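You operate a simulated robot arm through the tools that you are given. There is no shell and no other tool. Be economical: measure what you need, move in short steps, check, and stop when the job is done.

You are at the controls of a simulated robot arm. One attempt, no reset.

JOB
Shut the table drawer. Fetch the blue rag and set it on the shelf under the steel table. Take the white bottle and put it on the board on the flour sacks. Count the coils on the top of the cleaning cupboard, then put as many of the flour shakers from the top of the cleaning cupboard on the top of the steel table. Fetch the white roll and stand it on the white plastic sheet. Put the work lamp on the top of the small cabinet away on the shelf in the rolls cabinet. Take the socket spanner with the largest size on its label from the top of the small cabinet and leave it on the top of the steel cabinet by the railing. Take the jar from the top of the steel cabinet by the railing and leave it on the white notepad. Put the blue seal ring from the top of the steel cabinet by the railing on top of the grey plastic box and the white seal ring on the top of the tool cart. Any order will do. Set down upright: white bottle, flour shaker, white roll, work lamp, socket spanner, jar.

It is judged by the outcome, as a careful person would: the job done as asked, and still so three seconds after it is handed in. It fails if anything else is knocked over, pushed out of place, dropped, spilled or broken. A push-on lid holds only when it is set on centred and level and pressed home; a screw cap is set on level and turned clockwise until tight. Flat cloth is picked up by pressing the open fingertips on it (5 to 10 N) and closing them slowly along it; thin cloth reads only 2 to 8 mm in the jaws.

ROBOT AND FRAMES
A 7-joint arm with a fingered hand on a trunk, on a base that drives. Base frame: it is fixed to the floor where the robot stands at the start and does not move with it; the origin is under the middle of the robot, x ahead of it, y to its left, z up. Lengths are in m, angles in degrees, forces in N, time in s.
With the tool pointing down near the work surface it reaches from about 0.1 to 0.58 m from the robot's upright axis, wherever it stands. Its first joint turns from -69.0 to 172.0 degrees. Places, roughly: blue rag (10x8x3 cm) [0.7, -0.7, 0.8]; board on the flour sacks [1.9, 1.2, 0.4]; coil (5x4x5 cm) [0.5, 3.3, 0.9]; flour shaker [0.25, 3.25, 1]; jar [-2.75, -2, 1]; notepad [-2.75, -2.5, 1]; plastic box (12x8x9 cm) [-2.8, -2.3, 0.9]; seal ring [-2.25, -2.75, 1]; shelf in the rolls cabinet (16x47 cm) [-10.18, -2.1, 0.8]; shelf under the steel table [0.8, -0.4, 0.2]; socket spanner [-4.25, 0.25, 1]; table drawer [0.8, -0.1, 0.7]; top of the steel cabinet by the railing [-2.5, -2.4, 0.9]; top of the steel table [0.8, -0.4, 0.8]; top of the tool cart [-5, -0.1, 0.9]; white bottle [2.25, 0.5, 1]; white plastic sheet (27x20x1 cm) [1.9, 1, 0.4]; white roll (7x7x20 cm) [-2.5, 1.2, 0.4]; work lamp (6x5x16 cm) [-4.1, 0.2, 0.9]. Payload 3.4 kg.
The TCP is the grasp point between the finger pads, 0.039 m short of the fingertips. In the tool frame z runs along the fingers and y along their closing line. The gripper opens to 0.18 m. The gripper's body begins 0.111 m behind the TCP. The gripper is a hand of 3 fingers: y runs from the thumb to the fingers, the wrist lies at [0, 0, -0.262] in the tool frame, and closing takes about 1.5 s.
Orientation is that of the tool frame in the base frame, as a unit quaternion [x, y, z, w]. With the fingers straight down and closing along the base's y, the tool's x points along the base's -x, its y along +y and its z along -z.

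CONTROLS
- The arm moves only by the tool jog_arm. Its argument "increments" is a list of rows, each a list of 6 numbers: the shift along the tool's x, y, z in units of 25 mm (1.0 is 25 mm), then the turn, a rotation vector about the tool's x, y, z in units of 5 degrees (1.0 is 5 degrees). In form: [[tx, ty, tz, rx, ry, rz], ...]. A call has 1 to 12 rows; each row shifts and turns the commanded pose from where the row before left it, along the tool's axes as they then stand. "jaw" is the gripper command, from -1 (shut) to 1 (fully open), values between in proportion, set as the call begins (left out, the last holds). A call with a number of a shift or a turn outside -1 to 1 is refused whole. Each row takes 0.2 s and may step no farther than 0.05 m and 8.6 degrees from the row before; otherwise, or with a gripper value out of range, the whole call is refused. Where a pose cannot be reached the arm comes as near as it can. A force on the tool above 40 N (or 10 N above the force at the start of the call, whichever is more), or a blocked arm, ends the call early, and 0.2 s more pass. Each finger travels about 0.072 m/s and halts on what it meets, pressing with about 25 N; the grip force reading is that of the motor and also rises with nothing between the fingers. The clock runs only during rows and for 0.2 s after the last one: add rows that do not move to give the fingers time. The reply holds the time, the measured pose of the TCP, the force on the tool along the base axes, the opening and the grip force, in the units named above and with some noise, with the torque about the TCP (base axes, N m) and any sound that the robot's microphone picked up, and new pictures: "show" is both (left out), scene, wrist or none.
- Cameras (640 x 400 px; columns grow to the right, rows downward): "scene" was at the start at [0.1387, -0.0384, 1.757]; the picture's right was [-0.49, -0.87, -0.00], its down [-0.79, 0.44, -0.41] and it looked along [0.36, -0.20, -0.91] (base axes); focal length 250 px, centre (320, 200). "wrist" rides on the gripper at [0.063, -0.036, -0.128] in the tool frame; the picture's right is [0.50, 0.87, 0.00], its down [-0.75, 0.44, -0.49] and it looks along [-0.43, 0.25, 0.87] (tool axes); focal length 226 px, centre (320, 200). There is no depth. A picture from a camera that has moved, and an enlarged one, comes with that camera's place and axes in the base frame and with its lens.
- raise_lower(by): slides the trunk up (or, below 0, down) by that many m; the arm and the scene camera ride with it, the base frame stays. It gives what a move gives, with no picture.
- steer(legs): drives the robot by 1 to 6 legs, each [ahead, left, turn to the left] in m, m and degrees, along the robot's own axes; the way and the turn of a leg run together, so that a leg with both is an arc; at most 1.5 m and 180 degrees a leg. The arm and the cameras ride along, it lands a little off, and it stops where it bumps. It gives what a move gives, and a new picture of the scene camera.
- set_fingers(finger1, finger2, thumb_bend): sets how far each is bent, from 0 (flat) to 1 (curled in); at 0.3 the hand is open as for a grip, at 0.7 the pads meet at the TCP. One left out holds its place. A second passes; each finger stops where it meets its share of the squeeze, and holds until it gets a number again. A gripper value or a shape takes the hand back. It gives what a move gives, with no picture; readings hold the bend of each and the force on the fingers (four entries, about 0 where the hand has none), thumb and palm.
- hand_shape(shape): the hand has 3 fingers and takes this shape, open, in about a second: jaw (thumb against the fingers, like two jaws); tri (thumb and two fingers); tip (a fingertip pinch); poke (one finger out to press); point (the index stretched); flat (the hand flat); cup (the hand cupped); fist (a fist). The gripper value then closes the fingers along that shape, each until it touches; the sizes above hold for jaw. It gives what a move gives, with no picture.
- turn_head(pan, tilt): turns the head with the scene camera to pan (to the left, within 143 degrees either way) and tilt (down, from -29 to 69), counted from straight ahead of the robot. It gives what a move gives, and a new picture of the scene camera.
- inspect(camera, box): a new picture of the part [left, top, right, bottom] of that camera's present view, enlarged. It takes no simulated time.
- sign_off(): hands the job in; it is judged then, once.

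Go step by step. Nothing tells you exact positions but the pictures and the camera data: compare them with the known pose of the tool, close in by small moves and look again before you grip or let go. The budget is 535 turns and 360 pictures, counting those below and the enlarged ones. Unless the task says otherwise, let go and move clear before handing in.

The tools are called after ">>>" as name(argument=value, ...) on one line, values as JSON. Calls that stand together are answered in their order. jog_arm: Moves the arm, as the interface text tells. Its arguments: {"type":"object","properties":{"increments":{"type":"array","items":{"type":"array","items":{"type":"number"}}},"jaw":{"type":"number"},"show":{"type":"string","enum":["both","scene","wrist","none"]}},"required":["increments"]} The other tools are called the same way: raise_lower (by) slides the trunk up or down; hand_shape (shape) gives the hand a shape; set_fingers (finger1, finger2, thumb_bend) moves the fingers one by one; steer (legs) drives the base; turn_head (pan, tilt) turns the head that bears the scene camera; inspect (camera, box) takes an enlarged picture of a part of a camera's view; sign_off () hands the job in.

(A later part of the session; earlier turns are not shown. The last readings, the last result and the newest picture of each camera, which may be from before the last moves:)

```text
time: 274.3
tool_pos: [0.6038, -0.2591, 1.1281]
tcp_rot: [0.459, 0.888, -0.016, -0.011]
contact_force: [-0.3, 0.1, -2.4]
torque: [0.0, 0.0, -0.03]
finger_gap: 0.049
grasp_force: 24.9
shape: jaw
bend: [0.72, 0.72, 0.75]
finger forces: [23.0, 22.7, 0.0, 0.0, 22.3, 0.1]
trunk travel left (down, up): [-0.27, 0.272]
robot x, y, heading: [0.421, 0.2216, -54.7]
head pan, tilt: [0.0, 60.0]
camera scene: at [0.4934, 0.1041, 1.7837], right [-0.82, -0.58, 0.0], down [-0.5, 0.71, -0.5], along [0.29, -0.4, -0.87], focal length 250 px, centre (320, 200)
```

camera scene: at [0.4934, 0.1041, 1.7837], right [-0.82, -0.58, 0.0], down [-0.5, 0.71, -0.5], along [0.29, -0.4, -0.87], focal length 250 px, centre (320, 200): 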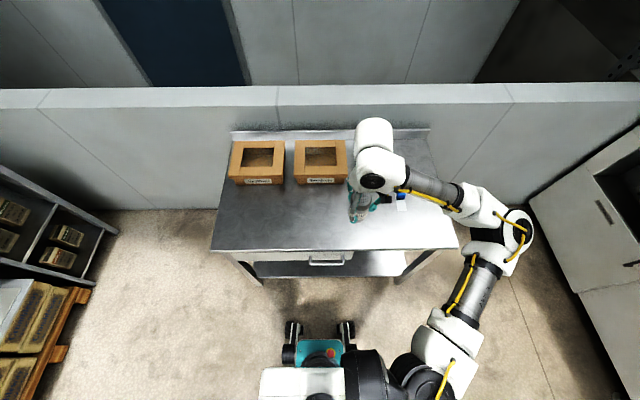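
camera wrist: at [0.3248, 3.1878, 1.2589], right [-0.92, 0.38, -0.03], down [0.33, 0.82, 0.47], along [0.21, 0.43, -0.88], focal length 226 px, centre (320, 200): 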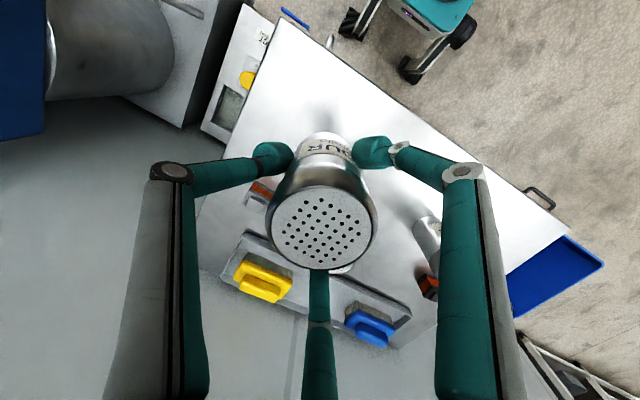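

At the table. Moving forward 13 cm and lowering the shaker onto the free front area.

>>> steer(legs=[[0.13, 0, 0]])

>>> jog_arm(increments=[[0, 0, 0.9, 0, 0, 0], [0, 0, 0.9, 0, 0, 0], [0, 0, 0.9, 0, 0, 0], [0, 0, 0.9, 0, 0, 0], [0, 0, 0.9, 0, 0, 0], [0, 0, 0.9, 0, 0, 0], [0, 0, 0.9, 0, 0, 0], [0, 0, 0.9, 0, 0, 0], [0, 0, 0.9, 0, 0, 0]], show="both")

```text
time: 275.6
tool_pos: [0.6819, -0.3611, 1.1306]
tcp_rot: [0.459, 0.888, -0.018, -0.011]
contact_force: [-0.4, 0.1, -1.4]
torque: [0.02, 0.02, 0.01]
finger_gap: 0.0492
grasp_force: 24.9
shape: jaw
bend: [0.72, 0.72, 0.75]
finger forces: [23.3, 22.9, 0.0, 0.0, 22.3, 0.0]
trunk travel left (down, up): [-0.27, 0.272]
robot x, y, heading: [0.4973, 0.1132, -54.6]
head pan, tilt: [0.0, 60.0]
camera scene: at [0.5697, -0.003, 1.7836], right [-0.82, -0.58, 0.0], down [-0.5, 0.71, -0.5], along [0.29, -0.4, -0.87], focal length 250 px, centre (320, 200)
```

scene: 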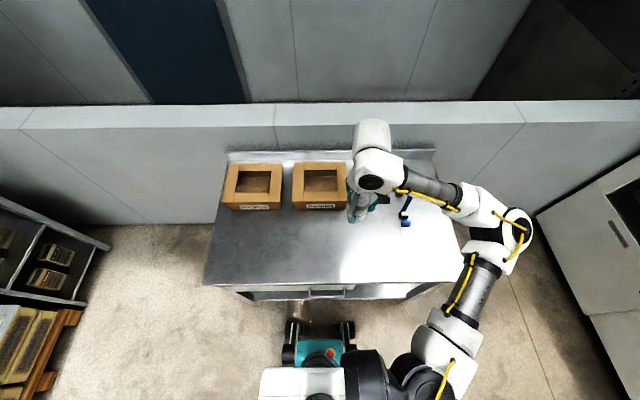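

```text
time: 277.6
tool_pos: [0.6755, -0.3623, 0.9308]
tcp_rot: [0.46, 0.888, -0.019, -0.01]
contact_force: [-0.2, -0.4, -2.5]
torque: [0.02, -0.01, 0.0]
finger_gap: 0.049
grasp_force: 24.9
shape: jaw
bend: [0.72, 0.72, 0.75]
finger forces: [23.4, 22.9, 0.0, 0.1, 22.3, 0.1]
trunk travel left (down, up): [-0.27, 0.272]
robot x, y, heading: [0.4965, 0.1158, -54.8]
head pan, tilt: [0.0, 60.0]
camera scene: at [0.5679, -0.0032, 1.7836], right [-0.82, -0.58, 0.0], down [-0.5, 0.71, -0.5], along [0.29, -0.4, -0.87], focal length 250 px, centre (320, 200)
camera wrist: at [0.6123, -0.3291, 1.0588], right [0.42, 0.91, -0.04], down [0.81, -0.35, 0.47], along [0.42, -0.23, -0.88], focal length 226 px, centre (320, 200)
```

scene: 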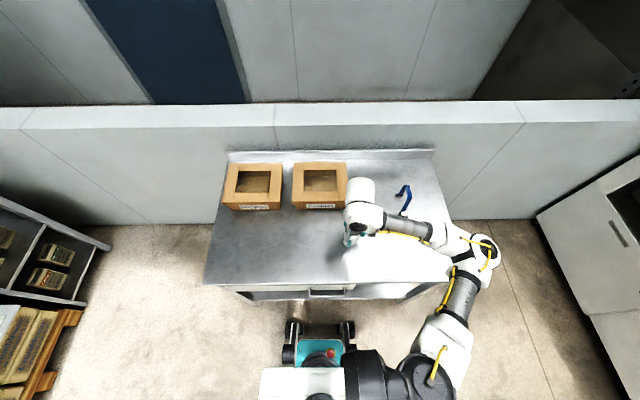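
wrist: 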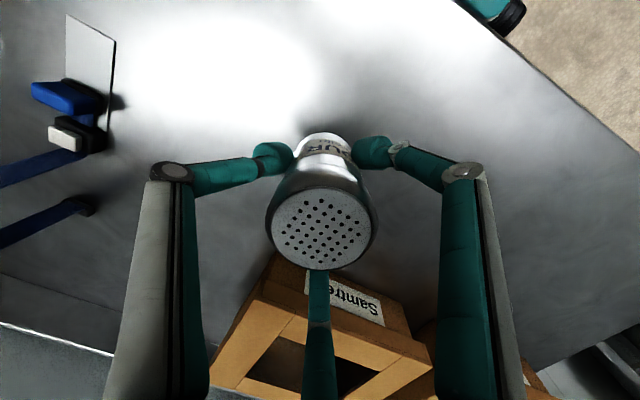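

Clear of the box and strap. Lowering slowly to contact.

>>> jog_arm(increments=[[0.2, 0, 0.4, 0, 0, 0], [0.2, 0, 0.4, 0, 0, 0], [0, 0, 0.25, 0, 0, 0], [0, 0, 0.15, 0, 0, 0]], show="none")

```text
time: 278.6
tool_pos: [0.6669, -0.3554, 0.9003]
tcp_rot: [0.459, 0.888, -0.019, -0.01]
contact_force: [0.0, -0.2, -2.8]
torque: [0.02, -0.03, -0.01]
finger_gap: 0.0489
grasp_force: 24.6
shape: jaw
bend: [0.72, 0.72, 0.75]
finger forces: [23.4, 22.8, 0.1, 0.0, 22.4, 0.0]
trunk travel left (down, up): [-0.27, 0.272]
robot x, y, heading: [0.4997, 0.1115, -54.8]
head pan, tilt: [0.0, 60.0]
```

>>> jog_arm(increments=[[0, 0, 0.15, 0, 0, 0], [0, 0, 0.15, 0, 0, 0]], show="none")

```text
time: 279.2
tool_pos: [0.6672, -0.3538, 0.8936]
tcp_rot: [0.46, 0.888, -0.02, -0.007]
contact_force: [-1.0, -0.2, 11.5]
torque: [0.04, 0.09, 0.04]
finger_gap: 0.0496
grasp_force: 24.7
shape: jaw
bend: [0.72, 0.72, 0.75]
finger forces: [25.2, 24.1, 0.0, 0.0, 24.3, 0.1]
trunk travel left (down, up): [-0.27, 0.272]
robot x, y, heading: [0.4948, 0.1081, -54.8]
head pan, tilt: [0.0, 60.0]
```

Contact. Releasing and lifting clear.

>>> jog_arm(increments=[[0, 0, -0.1, 0, 0, 0], [0, 0, 0, 0, 0, 0]], show="none")

>>> jog_arm(increments=[[0, 0, 0, 0, 0, 0], [0, 0, 0, 0, 0, 0], [0, 0, 0, 0, 0, 0], [0, 0, 0, 0, 0, 0], [0, 0, 0, 0, 0, 0]], jaw=0.45, show="none")

>>> jog_arm(increments=[[0, 0, -0.8, 0, 0, 0], [0, 0, -0.8, 0, 0, 0], [0, 0, -0.9, 0, 0, 0], [0, 0, -0.9, 0, 0, 0], [0, 0, -0.9, 0, 0, 0], [0, 0, -0.9, 0, 0, 0], [0, 0, -0.9, 0, 0, 0], [0, 0, -0.9, 0, 0, 0], [0, 0, -0.9, 0, 0, 0], [0, 0, -0.9, 0, 0, 0]], show="both")

```text
time: 279.8
tool_pos: [0.6667, -0.3544, 0.895]
tcp_rot: [0.459, 0.888, -0.019, -0.01]
contact_force: [1.3, -2.1, 5.9]
torque: [-0.05, -0.02, 0.02]
finger_gap: 0.0495
grasp_force: 25.2
shape: jaw
bend: [0.72, 0.72, 0.75]
finger forces: [24.0, 24.9, 0.0, 0.0, 24.2, 0.0]
trunk travel left (down, up): [-0.27, 0.272]
robot x, y, heading: [0.4975, 0.1136, -54.9]
head pan, tilt: [0.0, 60.0]
```

```text
time: 281.0
tool_pos: [0.6665, -0.3538, 0.895]
tcp_rot: [0.46, 0.888, -0.02, -0.01]
contact_force: [-0.4, -0.3, 0.3]
torque: [-0.05, -0.02, 0.01]
finger_gap: 0.13
grasp_force: 0.1
shape: jaw
bend: [0.61, 0.61, 0.61]
finger forces: [0.1, 0.0, 0.0, 0.0, 0.1, 0.1]
trunk travel left (down, up): [-0.27, 0.272]
robot x, y, heading: [0.4983, 0.1125, -55.0]
head pan, tilt: [0.0, 60.0]
```

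```text
time: 283.2
tool_pos: [0.6746, -0.3481, 1.116]
tcp_rot: [0.459, 0.888, -0.019, -0.01]
contact_force: [-0.1, 0.1, 0.0]
torque: [0.06, -0.01, 0.01]
finger_gap: 0.13
grasp_force: 0.1
shape: jaw
bend: [0.61, 0.61, 0.61]
finger forces: [0.0, 0.0, 0.1, 0.1, 0.1, 0.2]
trunk travel left (down, up): [-0.27, 0.272]
robot x, y, heading: [0.4974, 0.1111, -54.8]
head pan, tilt: [0.0, 60.0]
camera scene: at [0.5678, -0.001, 1.7838], right [-0.82, -0.58, 0.0], down [-0.5, 0.71, -0.5], along [0.29, -0.41, -0.87], focal length 250 px, centre (320, 200)
camera wrist: at [0.6111, -0.3153, 1.2452], right [0.42, 0.91, -0.04], down [0.81, -0.35, 0.47], along [0.42, -0.23, -0.88], focal length 226 px, centre (320, 200)
```

scene: 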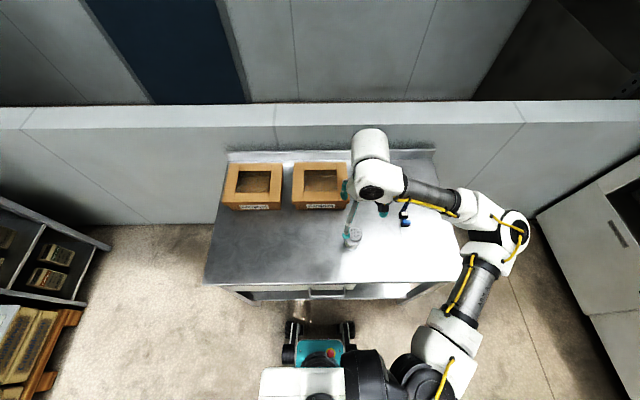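
wrist: 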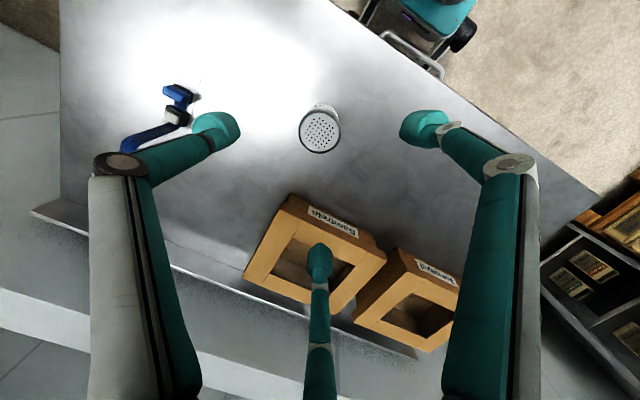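

First shaker is standing on the table. Going back for the second.

>>> steer(legs=[[-0.15, 0, 0], [0, 0.8, 0], [0, 0, 92.2], [0, 1.4, 0], [0, 1.4, 0]])

```text
time: 305.5
tool_pos: [-0.1295, 3.1268, 1.1157]
tcp_rot: [-0.301, 0.953, -0.02, 0.006]
contact_force: [0.0, -0.8, -0.8]
torque: [-0.01, 0.01, 0.03]
finger_gap: 0.1303
grasp_force: 0.0
shape: jaw
bend: [0.61, 0.61, 0.61]
finger forces: [0.0, 0.0, 0.1, 0.0, 0.1, 0.1]
trunk travel left (down, up): [-0.27, 0.272]
robot x, y, heading: [-0.5933, 2.9521, 34.8]
head pan, tilt: [0.0, 60.0]
camera scene: at [-0.4745, 3.0155, 1.7836], right [0.57, -0.82, -0.01], down [-0.71, -0.49, -0.5], along [0.4, 0.29, -0.87], focal length 250 px, centre (320, 200)
```

scene: 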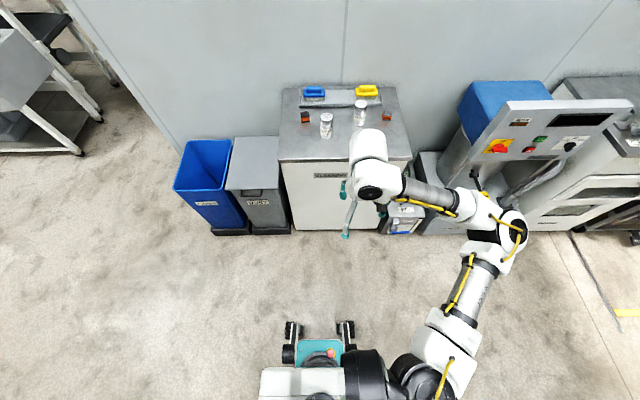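

>>> jog_arm(increments=[[0, 0, -1, 0, 0, 0], [0, 0, -1, 0, 0, 0], [0, 0, -1, 0, 0, 0]], jaw=1, show="none")

>>> steer(legs=[[0, 0, 2.7], [0.47, 0.04, 0]])

>>> jog_arm(increments=[[0, 0, 0, 0, 0, 0]], show="wrist")

```text
time: 306.3
tool_pos: [-0.1385, 3.1328, 1.1928]
tcp_rot: [-0.302, 0.953, -0.022, 0.009]
contact_force: [-0.1, 0.4, -0.2]
torque: [0.04, 0.01, -0.01]
finger_gap: 0.1797
grasp_force: 0.1
shape: jaw
bend: [0.3, 0.3, 0.3]
finger forces: [0.0, 0.0, 0.0, 0.1, 0.0, 0.1]
trunk travel left (down, up): [-0.27, 0.272]
robot x, y, heading: [-0.5951, 2.953, 34.8]
head pan, tilt: [0.0, 60.0]
```

```text
time: 309.6
tool_pos: [0.2158, 3.4804, 1.1918]
tcp_rot: [-0.323, 0.946, -0.022, 0.009]
contact_force: [-0.3, 0.7, 0.7]
torque: [-0.03, 0.03, 0.0]
finger_gap: 0.1799
grasp_force: 0.0
shape: jaw
bend: [0.3, 0.3, 0.3]
finger forces: [0.0, 0.1, 0.1, 0.0, 0.1, 0.0]
trunk travel left (down, up): [-0.27, 0.272]
robot x, y, heading: [-0.2312, 3.2826, 37.8]
head pan, tilt: [0.0, 60.0]
camera scene: at [-0.1188, 3.3523, 1.7837], right [0.61, -0.79, -0.01], down [-0.69, -0.53, -0.5], along [0.39, 0.31, -0.87], focal length 250 px, centre (320, 200)
```

scene: 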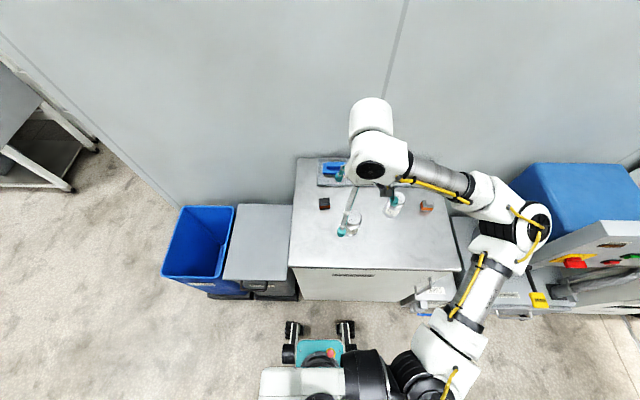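

```text
time: 310.0
tool_pos: [0.2072, 3.4853, 1.1936]
tcp_rot: [-0.322, 0.946, -0.023, 0.011]
contact_force: [0.5, 0.3, -0.3]
torque: [-0.03, -0.01, 0.02]
finger_gap: 0.1799
grasp_force: 0.1
shape: jaw
bend: [0.3, 0.3, 0.3]
finger forces: [0.2, 0.1, 0.0, 0.0, 0.0, 0.0]
trunk travel left (down, up): [-0.27, 0.272]
robot x, y, heading: [-0.233, 3.2831, 37.8]
head pan, tilt: [0.0, 60.0]
camera wrist: at [0.1734, 3.4229, 1.3225], right [-0.92, 0.38, -0.05], down [0.31, 0.82, 0.47], along [0.22, 0.42, -0.88], focal length 226 px, centre (320, 200)
```

wrist: 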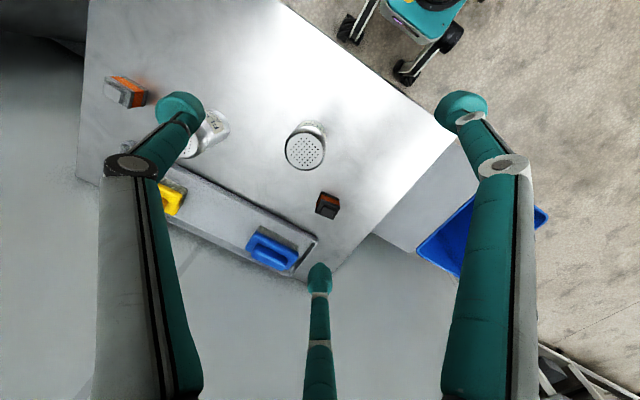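

The second shaker is at (0.238, 3.482). I'll correct a small tilt, move over it, and descend part way.

>>> jog_arm(increments=[[-0.45, -0.43, 0, -0.58, 0, 0], [-0.45, -0.43, 0, 0, 0, 0], [0, 0, 1, 0, 0, 0], [0, 0, 1, 0, 0, 0], [0, 0, 1, 0, 0, 0], [0, 0, 0.8, 0, 0, 0]], jaw=0.5, show="wrist")

```text
time: 311.4
tool_pos: [0.2414, 3.4783, 1.0984]
tcp_rot: [-0.322, 0.947, 0.001, 0.003]
contact_force: [0.1, 0.1, -0.3]
torque: [0.02, 0.04, 0.0]
finger_gap: 0.1352
grasp_force: 0.0
shape: jaw
bend: [0.59, 0.59, 0.59]
finger forces: [0.1, 0.0, 0.1, 0.0, 0.0, 0.0]
trunk travel left (down, up): [-0.27, 0.272]
robot x, y, heading: [-0.2338, 3.283, 37.3]
head pan, tilt: [0.0, 60.0]
camera wrist: at [0.2109, 3.4118, 1.2256], right [-0.92, 0.38, 0.0], down [0.33, 0.8, 0.5], along [0.19, 0.46, -0.87], focal length 226 px, centre (320, 200)
```

wrist: 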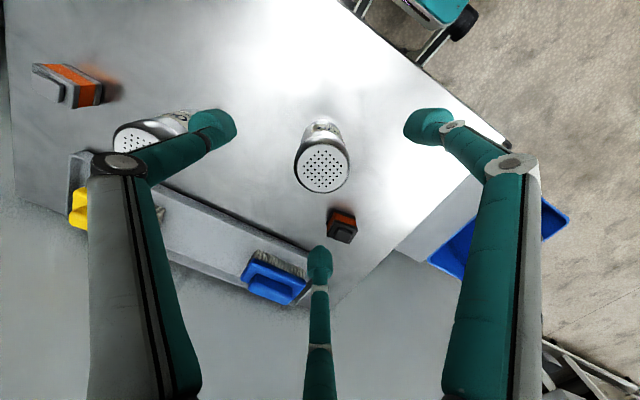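

>>> jog_arm(increments=[[0, 0.05, 0.9, 0, 0, 0], [0, 0, 0.9, 0, 0, 0], [0, 0, 0.9, 0, 0, 0], [0, 0, 0.9, 0, 0, 0], [0, 0, 0.9, 0, 0, 0], [0, 0, 0.4, 0, 0, 0]], show="wrist")

>>> jog_arm(increments=[[0, 0, 0, 0, 0, 0], [0, 0, 0, 0, 0, 0], [0, 0, 0, 0, 0, 0], [0, 0, 0, 0, 0, 0], [0, 0, 0, 0, 0, 0], [0, 0, 0, 0, 0, 0], [0, 0, 0, 0, 0, 0]], jaw=-0.8, show="wrist")

```text
time: 312.8
tool_pos: [0.2402, 3.4826, 0.9759]
tcp_rot: [-0.322, 0.947, 0.0, 0.003]
contact_force: [0.8, 0.3, 0.6]
torque: [-0.05, 0.0, -0.01]
finger_gap: 0.1355
grasp_force: 0.0
shape: jaw
bend: [0.59, 0.59, 0.59]
finger forces: [0.1, 0.0, 0.0, 0.0, 0.0, 0.0]
trunk travel left (down, up): [-0.27, 0.272]
robot x, y, heading: [-0.2297, 3.2779, 37.8]
head pan, tilt: [0.0, 60.0]
camera wrist: at [0.21, 3.414, 1.104], right [-0.92, 0.38, 0.0], down [0.33, 0.8, 0.5], along [0.19, 0.46, -0.87], focal length 226 px, centre (320, 200)
```

wrist: 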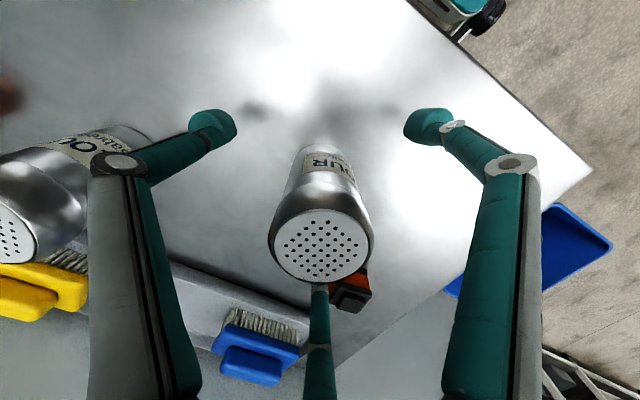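

```text
time: 314.4
tool_pos: [0.2401, 3.4818, 0.9783]
tcp_rot: [-0.322, 0.947, 0.0, 0.001]
contact_force: [-0.2, 0.1, -0.2]
torque: [0.0, -0.02, -0.03]
finger_gap: 0.0499
grasp_force: 25.2
shape: jaw
bend: [0.72, 0.72, 0.75]
finger forces: [22.5, 23.3, 0.1, 0.0, 22.5, 0.0]
trunk travel left (down, up): [-0.27, 0.272]
robot x, y, heading: [-0.2342, 3.2818, 37.6]
head pan, tilt: [0.0, 60.0]
camera wrist: at [0.2101, 3.414, 1.1041], right [-0.92, 0.38, 0.0], down [0.33, 0.8, 0.49], along [0.19, 0.46, -0.87], focal length 226 px, centre (320, 200)
```

wrist: 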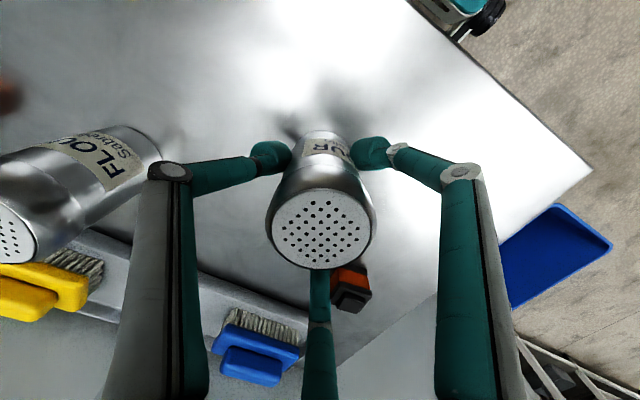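

Gripped evenly. Lifting and driving back to the table.

>>> jog_arm(increments=[[0, 0, -0.6, 0, 0, 0], [0, 0, -0.8, 0, 0, 0], [0, 0, -0.8, 0, 0, 0], [0, 0, -0.8, 0, 0, 0], [0, 0, -0.8, 0, 0, 0], [0, 0, -0.8, 0, 0, 0], [0, 0, -0.8, 0, 0, 0], [0, 0, -0.8, 0, 0, 0]], show="none")

>>> steer(legs=[[-0.5, 0, 0], [0, -1.4, 0], [0, -1.4, 0], [0, 0, -92], [0, -0.6, 0]])

```text
time: 316.2
tool_pos: [0.238, 3.4823, 1.1325]
tcp_rot: [-0.322, 0.947, 0.0, 0.003]
contact_force: [0.2, -0.5, -2.0]
torque: [-0.04, -0.02, 0.01]
finger_gap: 0.0499
grasp_force: 25.0
shape: jaw
bend: [0.72, 0.72, 0.75]
finger forces: [22.6, 23.2, 0.0, 0.1, 22.4, 0.1]
trunk travel left (down, up): [-0.27, 0.272]
robot x, y, heading: [-0.233, 3.2788, 37.8]
head pan, tilt: [0.0, 60.0]
```

```text
time: 339.4
tool_pos: [0.6689, -0.0968, 1.1316]
tcp_rot: [0.492, 0.871, -0.004, 0.0]
contact_force: [0.3, 0.8, -1.3]
torque: [-0.03, 0.03, 0.01]
finger_gap: 0.05
grasp_force: 24.9
shape: jaw
bend: [0.72, 0.72, 0.75]
finger forces: [22.5, 23.2, 0.0, 0.1, 22.5, 0.0]
trunk travel left (down, up): [-0.27, 0.272]
robot x, y, heading: [0.5146, 0.3923, -58.9]
head pan, tilt: [0.0, 60.0]
camera scene: at [0.5843, 0.2727, 1.7837], right [-0.86, -0.52, 0.0], down [-0.45, 0.74, -0.5], along [0.26, -0.42, -0.87], focal length 250 px, centre (320, 200)
```

scene: 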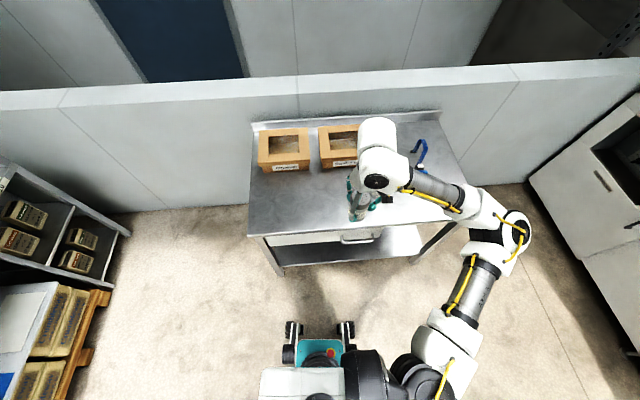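

>>> steer(legs=[[0.18, 0.076, 0]])

>>> jog_arm(increments=[[0, 0, 0.9, 0, 0, 0], [0, 0, 0.9, 0, 0, 0], [0, 0, 0.9, 0, 0, 0], [0, 0, 0.9, 0, 0, 0], [0, 0, 0.9, 0, 0, 0], [0, 0, 0.9, 0, 0, 0]], show="wrist")

```text
time: 341.0
tool_pos: [0.8293, -0.2105, 1.1317]
tcp_rot: [0.492, 0.871, -0.006, -0.001]
contact_force: [0.4, -0.4, -1.2]
torque: [0.01, 0.04, 0.03]
finger_gap: 0.0498
grasp_force: 24.7
shape: jaw
bend: [0.72, 0.72, 0.75]
finger forces: [22.9, 23.5, 0.0, 0.1, 22.8, 0.1]
trunk travel left (down, up): [-0.27, 0.272]
robot x, y, heading: [0.676, 0.2708, -58.9]
head pan, tilt: [0.0, 60.0]
camera scene: at [0.739, 0.1537, 1.7835], right [-0.86, -0.51, 0.0], down [-0.45, 0.75, -0.5], along [0.26, -0.42, -0.87], focal length 250 px, centre (320, 200)
```

scene: 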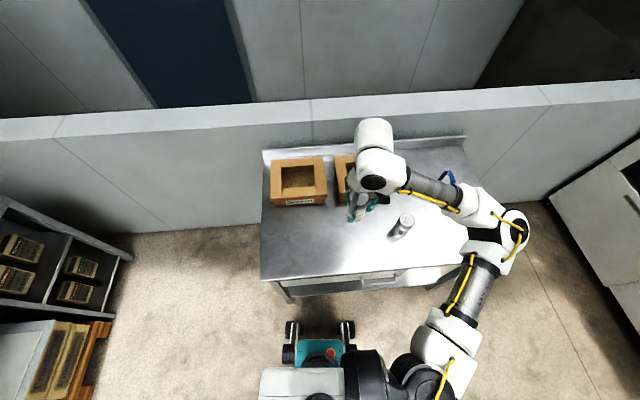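

```text
time: 342.4
tool_pos: [0.8239, -0.2099, 0.9995]
tcp_rot: [0.492, 0.871, -0.007, 0.001]
contact_force: [-1.0, 0.4, -2.1]
torque: [0.0, -0.01, 0.01]
finger_gap: 0.0494
grasp_force: 25.1
shape: jaw
bend: [0.72, 0.72, 0.75]
finger forces: [22.8, 23.5, 0.0, 0.0, 22.8, 0.0]
trunk travel left (down, up): [-0.27, 0.272]
robot x, y, heading: [0.6787, 0.2734, -58.9]
head pan, tilt: [0.0, 60.0]
camera wrist: at [0.7603, -0.172, 1.1258], right [0.48, 0.88, -0.01], down [0.76, -0.41, 0.49], along [0.43, -0.25, -0.87], focal length 226 px, centre (320, 200)
```

wrist: 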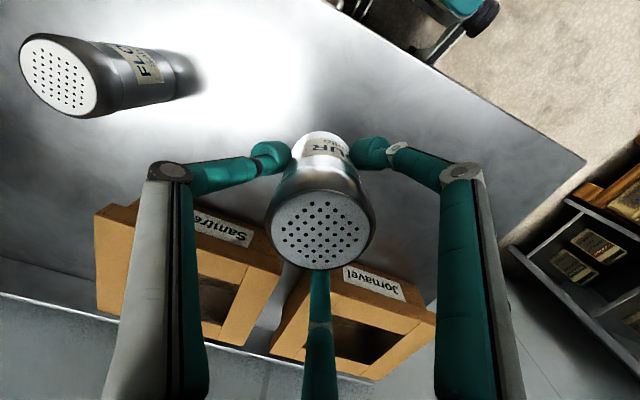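

>>> jog_arm(increments=[[0.4, 0, 0.8, 0, 0, 0], [0.4, 0, 0.8, 0, 0, 0], [0.4, 0, 0.8, 0, 0, 0], [0, 0, 0.8, 0, 0, 0], [0, 0, 0.6, 0, 0, 0]], show="none")

>>> jog_arm(increments=[[0, 0, 0.15, 0, 0, 0], [0, 0, 0.15, 0, 0, 0]], show="none")

```text
time: 343.6
tool_pos: [0.813, -0.1828, 0.9048]
tcp_rot: [0.491, 0.871, -0.008, 0.001]
contact_force: [0.2, 0.1, -1.8]
torque: [-0.02, 0.02, -0.03]
finger_gap: 0.0495
grasp_force: 25.5
shape: jaw
bend: [0.72, 0.72, 0.75]
finger forces: [22.7, 23.5, 0.0, 0.0, 22.8, 0.1]
trunk travel left (down, up): [-0.27, 0.272]
robot x, y, heading: [0.6753, 0.2705, -58.9]
head pan, tilt: [0.0, 60.0]
```

```text
time: 344.2
tool_pos: [0.813, -0.1813, 0.8974]
tcp_rot: [0.492, 0.871, -0.008, 0.002]
contact_force: [-0.9, -0.1, -0.3]
torque: [0.01, -0.02, -0.01]
finger_gap: 0.0493
grasp_force: 25.0
shape: jaw
bend: [0.72, 0.72, 0.75]
finger forces: [22.9, 23.6, 0.1, 0.0, 23.0, 0.1]
trunk travel left (down, up): [-0.27, 0.272]
robot x, y, heading: [0.6784, 0.2746, -59.0]
head pan, tilt: [0.0, 60.0]
```

>>> jog_arm(increments=[[0, 0, 0.08, 0, 0, 0], [0, 0, 0, 0, 0, 0]], show="none")

>>> jog_arm(increments=[[0, 0, 0, 0, 0, 0], [0, 0, 0, 0, 0, 0], [0, 0, 0, 0, 0, 0], [0, 0, 0, 0, 0, 0], [0, 0, 0, 0, 0, 0]], jaw=0.45, show="none")

>>> jog_arm(increments=[[0, 0, -0.8, 0, 0, 0], [0, 0, -0.8, 0, 0, 0], [0, 0, -0.9, 0, 0, 0], [0, 0, -0.9, 0, 0, 0], [0, 0, -0.9, 0, 0, 0], [0, 0, -0.9, 0, 0, 0], [0, 0, -0.9, 0, 0, 0], [0, 0, -0.9, 0, 0, 0], [0, 0, -0.9, 0, 0, 0], [0, 0, -0.9, 0, 0, 0]], show="both")

```text
time: 344.8
tool_pos: [0.8119, -0.1821, 0.896]
tcp_rot: [0.491, 0.871, -0.008, 0.002]
contact_force: [0.3, -1.3, 9.9]
torque: [-0.01, 0.0, 0.02]
finger_gap: 0.0501
grasp_force: 25.3
shape: jaw
bend: [0.72, 0.72, 0.75]
finger forces: [23.8, 24.5, 0.0, 0.0, 24.4, 0.0]
trunk travel left (down, up): [-0.27, 0.272]
robot x, y, heading: [0.6734, 0.278, -59.2]
head pan, tilt: [0.0, 60.0]
```

```text
time: 346.0
tool_pos: [0.8132, -0.1828, 0.8954]
tcp_rot: [0.492, 0.87, -0.008, -0.001]
contact_force: [1.0, 0.2, -0.5]
torque: [0.03, 0.04, 0.01]
finger_gap: 0.1303
grasp_force: 0.0
shape: jaw
bend: [0.61, 0.61, 0.61]
finger forces: [0.1, 0.0, 0.0, 0.0, 0.1, 0.0]
trunk travel left (down, up): [-0.27, 0.272]
robot x, y, heading: [0.6755, 0.2734, -59.1]
head pan, tilt: [0.0, 60.0]
```

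```text
time: 348.2
tool_pos: [0.8146, -0.1777, 1.1157]
tcp_rot: [0.492, 0.871, -0.008, 0.0]
contact_force: [-0.2, -0.2, -0.9]
torque: [-0.01, 0.03, 0.0]
finger_gap: 0.1299
grasp_force: 0.0
shape: jaw
bend: [0.61, 0.61, 0.61]
finger forces: [0.1, 0.0, 0.0, 0.0, 0.1, 0.0]
trunk travel left (down, up): [-0.27, 0.272]
robot x, y, heading: [0.6739, 0.2716, -59.1]
head pan, tilt: [0.0, 60.0]
camera scene: at [0.739, 0.1569, 1.7838], right [-0.86, -0.51, 0.0], down [-0.44, 0.74, -0.5], along [0.26, -0.43, -0.87], focal length 250 px, centre (320, 200)
camera wrist: at [0.751, -0.1409, 1.2425], right [0.48, 0.88, -0.02], down [0.77, -0.41, 0.49], along [0.43, -0.25, -0.87], focal length 226 px, centre (320, 200)
```

scene: 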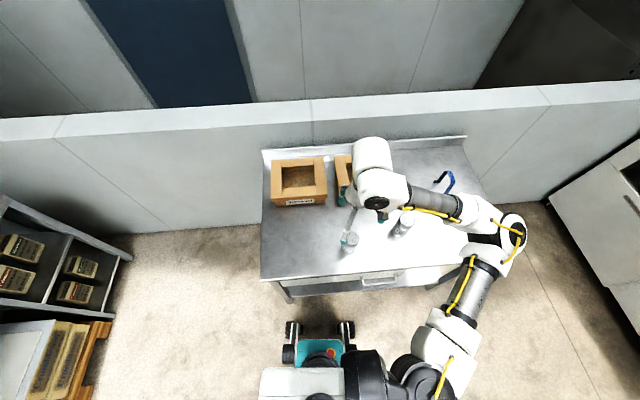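
wrist: 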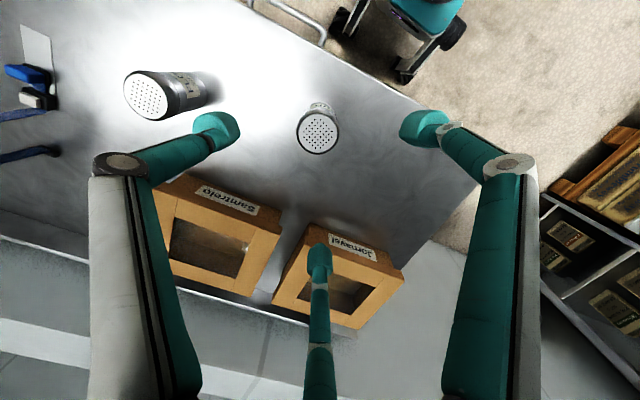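

Both shakers are on the table. Next the white roll at about (-2.5, 1.2). Driving toward the rack at the end of the big machine.

>>> steer(legs=[[-0.4, 0, 0], [0, 0, -83], [0, -1.4, 0], [0.6, -0.85, 0]])

>>> turn_head(pan=0, tilt=30)

```text
time: 365.8
tool_pos: [-1.7968, 1.8194, 1.115]
tcp_rot: [0.942, 0.334, -0.007, -0.006]
contact_force: [0.6, 0.9, 0.5]
torque: [0.0, 0.0, 0.01]
finger_gap: 0.1302
grasp_force: 0.1
shape: jaw
bend: [0.61, 0.61, 0.61]
finger forces: [0.0, 0.0, 0.1, 0.0, 0.1, 0.1]
trunk travel left (down, up): [-0.27, 0.272]
robot x, y, heading: [-1.3718, 2.0199, -141.0]
head pan, tilt: [0.0, 60.0]
camera scene: at [-1.4728, 1.9358, 1.7838], right [-0.63, 0.78, 0.0], down [0.68, 0.54, -0.5], along [-0.39, -0.31, -0.87], focal length 250 px, centre (320, 200)
```

scene: 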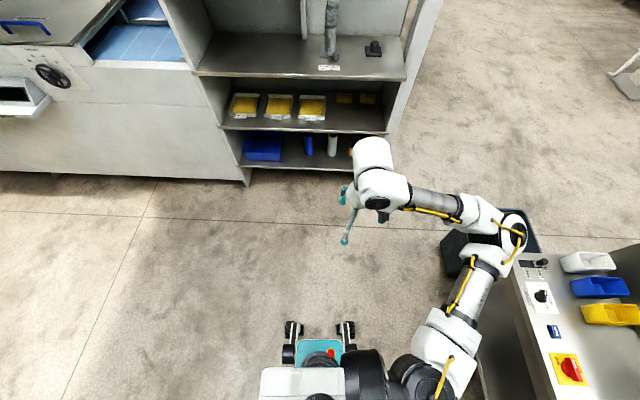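

```text
time: 366.8
tool_pos: [-1.7976, 1.8226, 1.1155]
tcp_rot: [0.943, 0.333, -0.009, -0.004]
contact_force: [-0.6, -0.4, -0.3]
torque: [0.0, -0.01, 0.02]
finger_gap: 0.1304
grasp_force: 0.1
shape: jaw
bend: [0.61, 0.61, 0.61]
finger forces: [0.0, 0.0, 0.0, 0.1, 0.0, 0.0]
trunk travel left (down, up): [-0.27, 0.272]
robot x, y, heading: [-1.3675, 2.0211, -141.1]
head pan, tilt: [0.0, 30.0]
camera scene: at [-1.4962, 1.9269, 1.8257], right [-0.63, 0.78, 0.0], down [0.39, 0.31, -0.86], along [-0.67, -0.54, -0.5], focal length 250 px, centre (320, 200)
```

scene: 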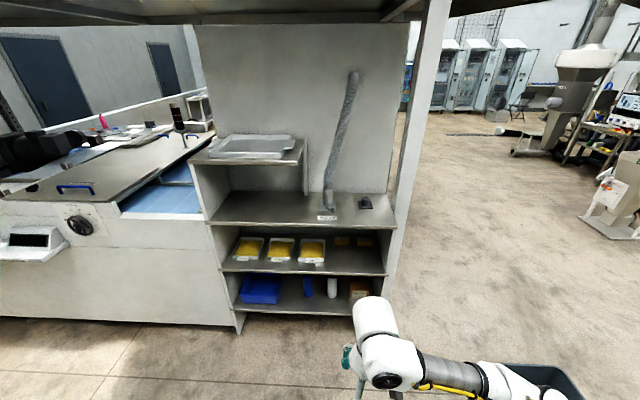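

The white roll stands on the lower shelf beside a blue roll, at about (-2.50, 1.24), z 0.3–0.5. I'll lower the trunk and turn the hand horizontal.

>>> raise_lower(by=-0.26)

>>> jog_arm(increments=[[-0.706, 0, 0.66, 0, -1, 0], [-0.646, 0, 0.719, 0, -1, 0], [-0.581, 0, 0.773, 0, -1, 0], [-0.511, 0, 0.82, 0, -1, 0], [-0.438, 0, 0.862, 0, -1, 0], [-0.361, 0, 0.897, 0, -1, 0], [-0.281, 0, 0.925, 0, -1, 0], [-0.2, 0, 0.946, 0, -1, 0], [-0.117, 0, 0.959, 0, -1, 0], [-0.033, 0, 0.966, 0, -1, 0], [0.052, 0, 0.965, 0, -1, 0], [0.136, 0, 0.957, 0, -1, 0]], jaw=0.6, show="none")

>>> jog_arm(increments=[[0.219, 0, 0.941, 0, -1, 0], [0.3, 0, 0.919, 0, -1, 0], [0.379, 0, 0.889, 0, -1, 0], [0.455, 0, 0.853, 0, -1, 0], [0.527, 0, 0.81, 0, -1, 0], [0.596, 0, 0.761, 0, -1, 0]], show="both")

```text
time: 369.5
tool_pos: [-1.7959, 1.8205, 0.857]
tcp_rot: [0.943, 0.333, -0.008, -0.006]
contact_force: [-0.2, 0.1, -0.6]
torque: [-0.02, 0.0, 0.01]
finger_gap: 0.1303
grasp_force: 0.0
shape: jaw
bend: [0.61, 0.61, 0.61]
finger forces: [0.0, 0.0, 0.1, 0.0, 0.0, 0.0]
trunk travel left (down, up): [-0.01, 0.532]
robot x, y, heading: [-1.3712, 2.0186, -140.8]
head pan, tilt: [0.0, 30.0]
```

```text
time: 372.1
tool_pos: [-1.8335, 1.7991, 0.8381]
tcp_rot: [0.939, 0.332, -0.088, 0.023]
contact_force: [-1.1, -0.1, 1.0]
torque: [0.0, -0.02, 0.02]
finger_gap: 0.1438
grasp_force: 0.1
shape: jaw
bend: [0.55, 0.55, 0.55]
finger forces: [0.1, 0.1, 0.0, 0.1, 0.1, 0.0]
out of reach, approached as far as the arm can: row 2, 3, 4, 5, 6, 7, 8, 9, 10, 11, 12
trunk travel left (down, up): [-0.01, 0.532]
robot x, y, heading: [-1.3723, 2.0196, -141.1]
head pan, tilt: [0.0, 30.0]
```

```text
time: 373.5
tool_pos: [-1.8331, 1.7988, 0.8378]
tcp_rot: [0.939, 0.333, -0.088, 0.024]
contact_force: [-0.9, 0.0, -0.3]
torque: [0.0, -0.01, -0.01]
finger_gap: 0.1439
grasp_force: 0.0
shape: jaw
bend: [0.55, 0.55, 0.55]
finger forces: [0.0, 0.0, 0.0, 0.0, 0.0, 0.0]
out of reach, approached as far as the arm can: row 1, 2, 3, 4, 5, 6
trunk travel left (down, up): [-0.01, 0.532]
robot x, y, heading: [-1.3696, 2.0188, -141.0]
head pan, tilt: [0.0, 30.0]
camera scene: at [-1.8021, 1.6798, 1.4877], right [-0.63, 0.78, 0.0], down [0.4, 0.31, -0.86], along [-0.67, -0.54, -0.51], focal length 250 px, centre (320, 200)
camera wrist: at [-1.7906, 1.8788, 0.9515], right [0.93, -0.36, -0.1], down [-0.23, -0.76, 0.61], along [-0.3, -0.55, -0.78], focal length 226 px, centre (320, 200)
```

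scene: 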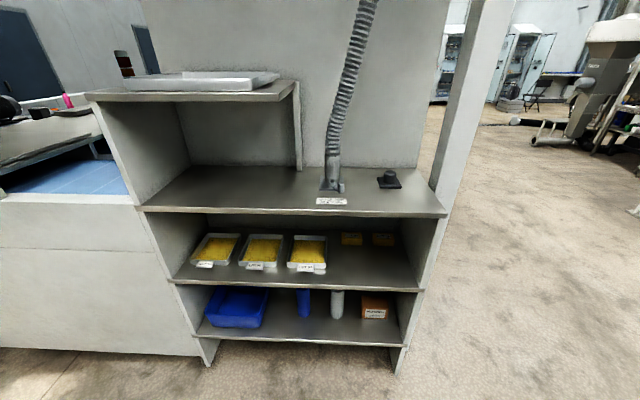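
wrist: 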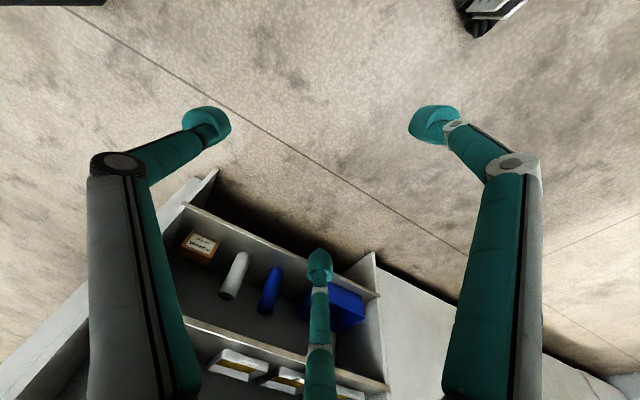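

The wrist hit a limit in that posture. I'll raise the trunk and repeat the sequence that worked before (hand further right, z≈1.1).

>>> raise_lower(by=0.26)

>>> jog_arm(increments=[[0, -0.8, 0, 0, 0, 0], [0, -0.8, 0, 0, 0, 0], [0, -0.8, 0, 0, 0, 0], [0, -0.8, 0, 0, 0, 0], [0, -0.8, 0, 0, 0, 0]], show="none")

>>> jog_arm(increments=[[-0.38, -0.14, 0.341, 0, -1, 0], [-0.349, -0.14, 0.373, 0, -1, 0], [-0.315, -0.14, 0.402, 0, -1, 0], [-0.279, -0.14, 0.428, 0, -1, 0], [-0.24, -0.14, 0.451, 0, -1, 0], [-0.2, -0.14, 0.47, 0, -1, 0], [-0.158, -0.14, 0.485, 0, -1, 0], [-0.116, -0.14, 0.497, 0, -1, 0], [-0.072, -0.14, 0.506, 0, -1, 0], [-0.027, -0.14, 0.51, 0, -1, 0]], show="none")

```text
time: 376.1
tool_pos: [-1.8346, 1.7985, 1.0976]
tcp_rot: [0.939, 0.333, -0.088, 0.023]
contact_force: [0.1, -0.7, -0.4]
torque: [0.01, -0.02, -0.01]
finger_gap: 0.1438
grasp_force: 0.1
shape: jaw
bend: [0.55, 0.55, 0.55]
finger forces: [0.0, 0.0, 0.0, 0.0, 0.0, 0.0]
trunk travel left (down, up): [-0.27, 0.272]
robot x, y, heading: [-1.3713, 2.0183, -141.4]
head pan, tilt: [0.0, 30.0]
```

```text
time: 377.3
tool_pos: [-1.8972, 1.8762, 1.0994]
tcp_rot: [0.939, 0.333, -0.087, 0.024]
contact_force: [0.0, 0.1, 0.5]
torque: [-0.01, -0.02, 0.0]
finger_gap: 0.1436
grasp_force: 0.1
shape: jaw
bend: [0.55, 0.55, 0.55]
finger forces: [0.0, 0.1, 0.1, 0.0, 0.0, 0.0]
trunk travel left (down, up): [-0.27, 0.272]
robot x, y, heading: [-1.3687, 2.0174, -140.9]
head pan, tilt: [0.0, 30.0]
```

```text
time: 379.5
tool_pos: [-2.0058, 1.8351, 1.0329]
tcp_rot: [0.813, 0.291, -0.477, 0.162]
contact_force: [0.4, 0.3, 0.4]
torque: [0.03, 0.0, 0.01]
finger_gap: 0.1439
grasp_force: 0.0
shape: jaw
bend: [0.55, 0.55, 0.55]
finger forces: [0.1, 0.0, 0.0, 0.0, 0.1, 0.0]
trunk travel left (down, up): [-0.27, 0.272]
robot x, y, heading: [-1.3688, 2.0226, -141.2]
head pan, tilt: [0.0, 30.0]
```

>>> jog_arm(increments=[[0.0, -0.1, 0.51, 0, -1, 0], [0.04, -0.1, 0.507, 0, -1, 0], [0.08, -0.1, 0.5, 0, -1, 0], [0.12, -0.1, 0.489, 0, -1, 0], [0.16, -0.1, 0.474, 0, -1, 0], [0.19, -0.1, 0.46, 0, -0.9, 0]], show="none")

>>> raise_lower(by=-0.26)

>>> jog_arm(increments=[[0.8, 0, 0.4, 0, 0, 0], [0.8, 0, 0.4, 0, 0, 0], [0.8, 0, 0.4, 0, 0, 0], [0.8, 0, 0.4, 0, 0, 0], [0.8, 0, 0.4, 0, 0, 0], [0.8, 0, 0.4, 0, 0, 0], [0.8, 0, 0.4, 0, 0, 0], [0.8, 0, 0.4, 0, 0, 0], [0.8, 0, 0.4, 0, 0, 0], [0.8, 0, 0.4, 0, 0, 0], [0.8, 0, 0, 0, 0, 0], [0.8, 0, 0, 0, 0, 0]], show="both")

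```text
time: 380.9
tool_pos: [-2.0672, 1.8062, 0.9979]
tcp_rot: [-0.665, -0.241, 0.668, -0.231]
contact_force: [-0.5, -0.5, -0.3]
torque: [0.02, -0.01, -0.02]
finger_gap: 0.1438
grasp_force: 0.1
shape: jaw
bend: [0.55, 0.55, 0.55]
finger forces: [0.0, 0.0, 0.0, 0.0, 0.1, 0.0]
trunk travel left (down, up): [-0.27, 0.272]
robot x, y, heading: [-1.3706, 2.0181, -141.2]
head pan, tilt: [0.0, 30.0]
```

```text
time: 383.6
tool_pos: [-2.0675, 1.8059, 0.7386]
tcp_rot: [-0.665, -0.24, 0.668, -0.231]
contact_force: [0.3, 0.1, 0.7]
torque: [-0.01, 0.03, 0.02]
finger_gap: 0.1437
grasp_force: 0.1
shape: jaw
bend: [0.55, 0.55, 0.55]
finger forces: [0.0, 0.1, 0.0, 0.1, 0.1, 0.1]
trunk travel left (down, up): [-0.01, 0.532]
robot x, y, heading: [-1.3698, 2.0195, -141.0]
head pan, tilt: [0.0, 30.0]
```

```text
time: 386.2
tool_pos: [-2.1457, 1.7456, 0.4968]
tcp_rot: [-0.666, -0.24, 0.668, -0.23]
contact_force: [0.4, -0.2, 0.7]
torque: [-0.02, 0.02, 0.04]
finger_gap: 0.1438
grasp_force: 0.1
shape: jaw
bend: [0.55, 0.55, 0.55]
finger forces: [0.0, 0.0, 0.1, 0.0, 0.0, 0.0]
trunk travel left (down, up): [-0.01, 0.532]
robot x, y, heading: [-1.3724, 2.0192, -141.4]
head pan, tilt: [0.0, 30.0]
camera scene: at [-1.8002, 1.6796, 1.4882], right [-0.63, 0.78, 0.0], down [0.39, 0.31, -0.86], along [-0.67, -0.54, -0.5], focal length 250 px, centre (320, 200)
camera wrist: at [-2.0713, 1.8553, 0.4338], right [0.54, -0.67, -0.51], down [0.66, -0.04, 0.75], along [-0.52, -0.74, 0.42], focal length 226 px, centre (320, 200)
```

scene: 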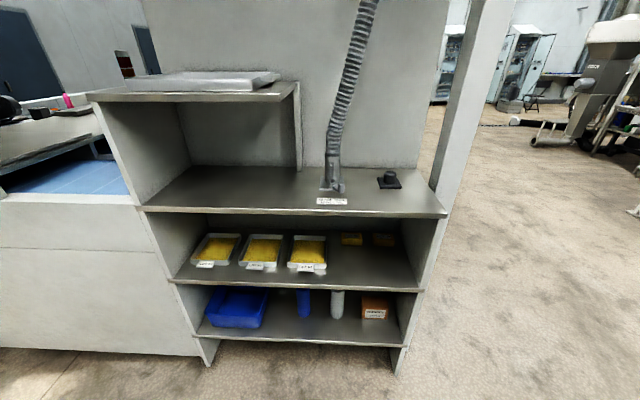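
wrist: 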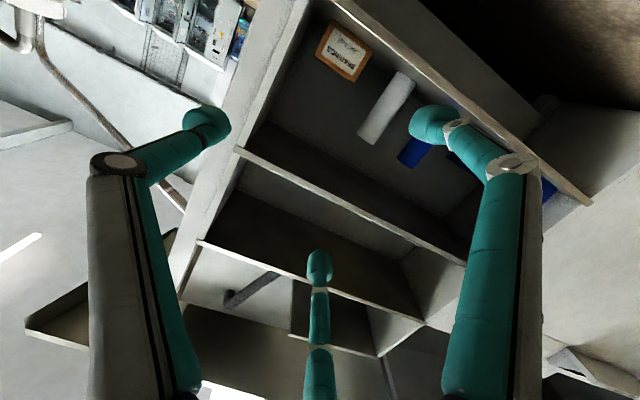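

The roll is at (-2.497, 1.227), z≈0.40 centre. Lowering the hand to 0.415, aligning sideways, and driving forward.

>>> jog_arm(increments=[[0.8, 0, 0, 0, 0, 0], [0.8, 0, 0, 0, 0, 0], [0.8, 0, 0, 0, 0, 0], [0.8, 0, 0, 0, 0, 0]], show="none")

>>> steer(legs=[[0, 0.184, 0], [0.48, 0, 0]])

>>> jog_arm(increments=[[0, 0, 0, 0, 0, 0]], show="wrist")

```text
time: 387.2
tool_pos: [-2.1456, 1.7483, 0.4162]
tcp_rot: [-0.665, -0.242, 0.668, -0.231]
contact_force: [-0.8, 1.2, -0.1]
torque: [-0.03, -0.03, 0.01]
finger_gap: 0.1441
grasp_force: 0.0
shape: jaw
bend: [0.55, 0.55, 0.55]
finger forces: [0.1, 0.1, 0.0, 0.1, 0.0, 0.0]
trunk travel left (down, up): [-0.01, 0.532]
robot x, y, heading: [-1.3731, 2.0194, -141.3]
head pan, tilt: [0.0, 30.0]
```

```text
time: 391.1
tool_pos: [-2.3982, 1.3077, 0.4174]
tcp_rot: [-0.665, -0.243, 0.667, -0.232]
contact_force: [-0.3, -0.7, -0.1]
torque: [0.0, -0.01, -0.03]
finger_gap: 0.1437
grasp_force: 0.0
shape: jaw
bend: [0.55, 0.55, 0.55]
finger forces: [0.1, 0.0, 0.1, 0.0, 0.0, 0.0]
trunk travel left (down, up): [-0.01, 0.532]
robot x, y, heading: [-1.623, 1.5842, -140.9]
head pan, tilt: [0.0, 30.0]
camera scene: at [-2.0523, 1.2407, 1.4882], right [-0.63, 0.78, 0.0], down [0.39, 0.32, -0.86], along [-0.67, -0.54, -0.5], focal length 250 px, centre (320, 200)
```

scene: 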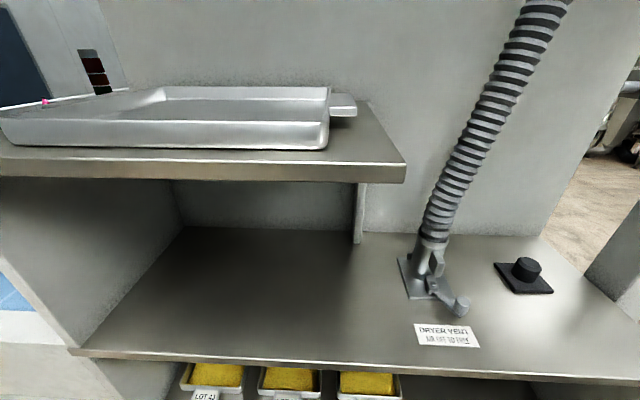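

```text
time: 391.5
tool_pos: [-2.3966, 1.3091, 0.4208]
tcp_rot: [-0.664, -0.242, 0.669, -0.23]
contact_force: [-0.2, 0.1, 0.7]
torque: [-0.01, 0.03, 0.02]
finger_gap: 0.1438
grasp_force: 0.1
shape: jaw
bend: [0.55, 0.55, 0.55]
finger forces: [0.0, 0.0, 0.0, 0.0, 0.0, 0.0]
trunk travel left (down, up): [-0.01, 0.532]
robot x, y, heading: [-1.6246, 1.5831, -141.1]
head pan, tilt: [0.0, 30.0]
camera wrist: at [-2.3229, 1.4187, 0.3574], right [0.54, -0.67, -0.51], down [0.67, -0.04, 0.75], along [-0.52, -0.74, 0.42], focal length 226 px, centre (320, 200)
```

wrist: 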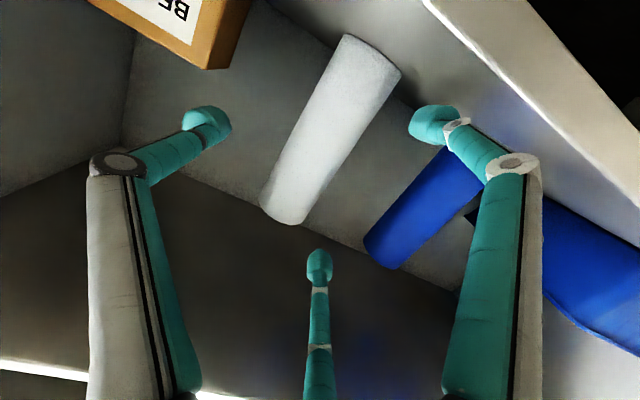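

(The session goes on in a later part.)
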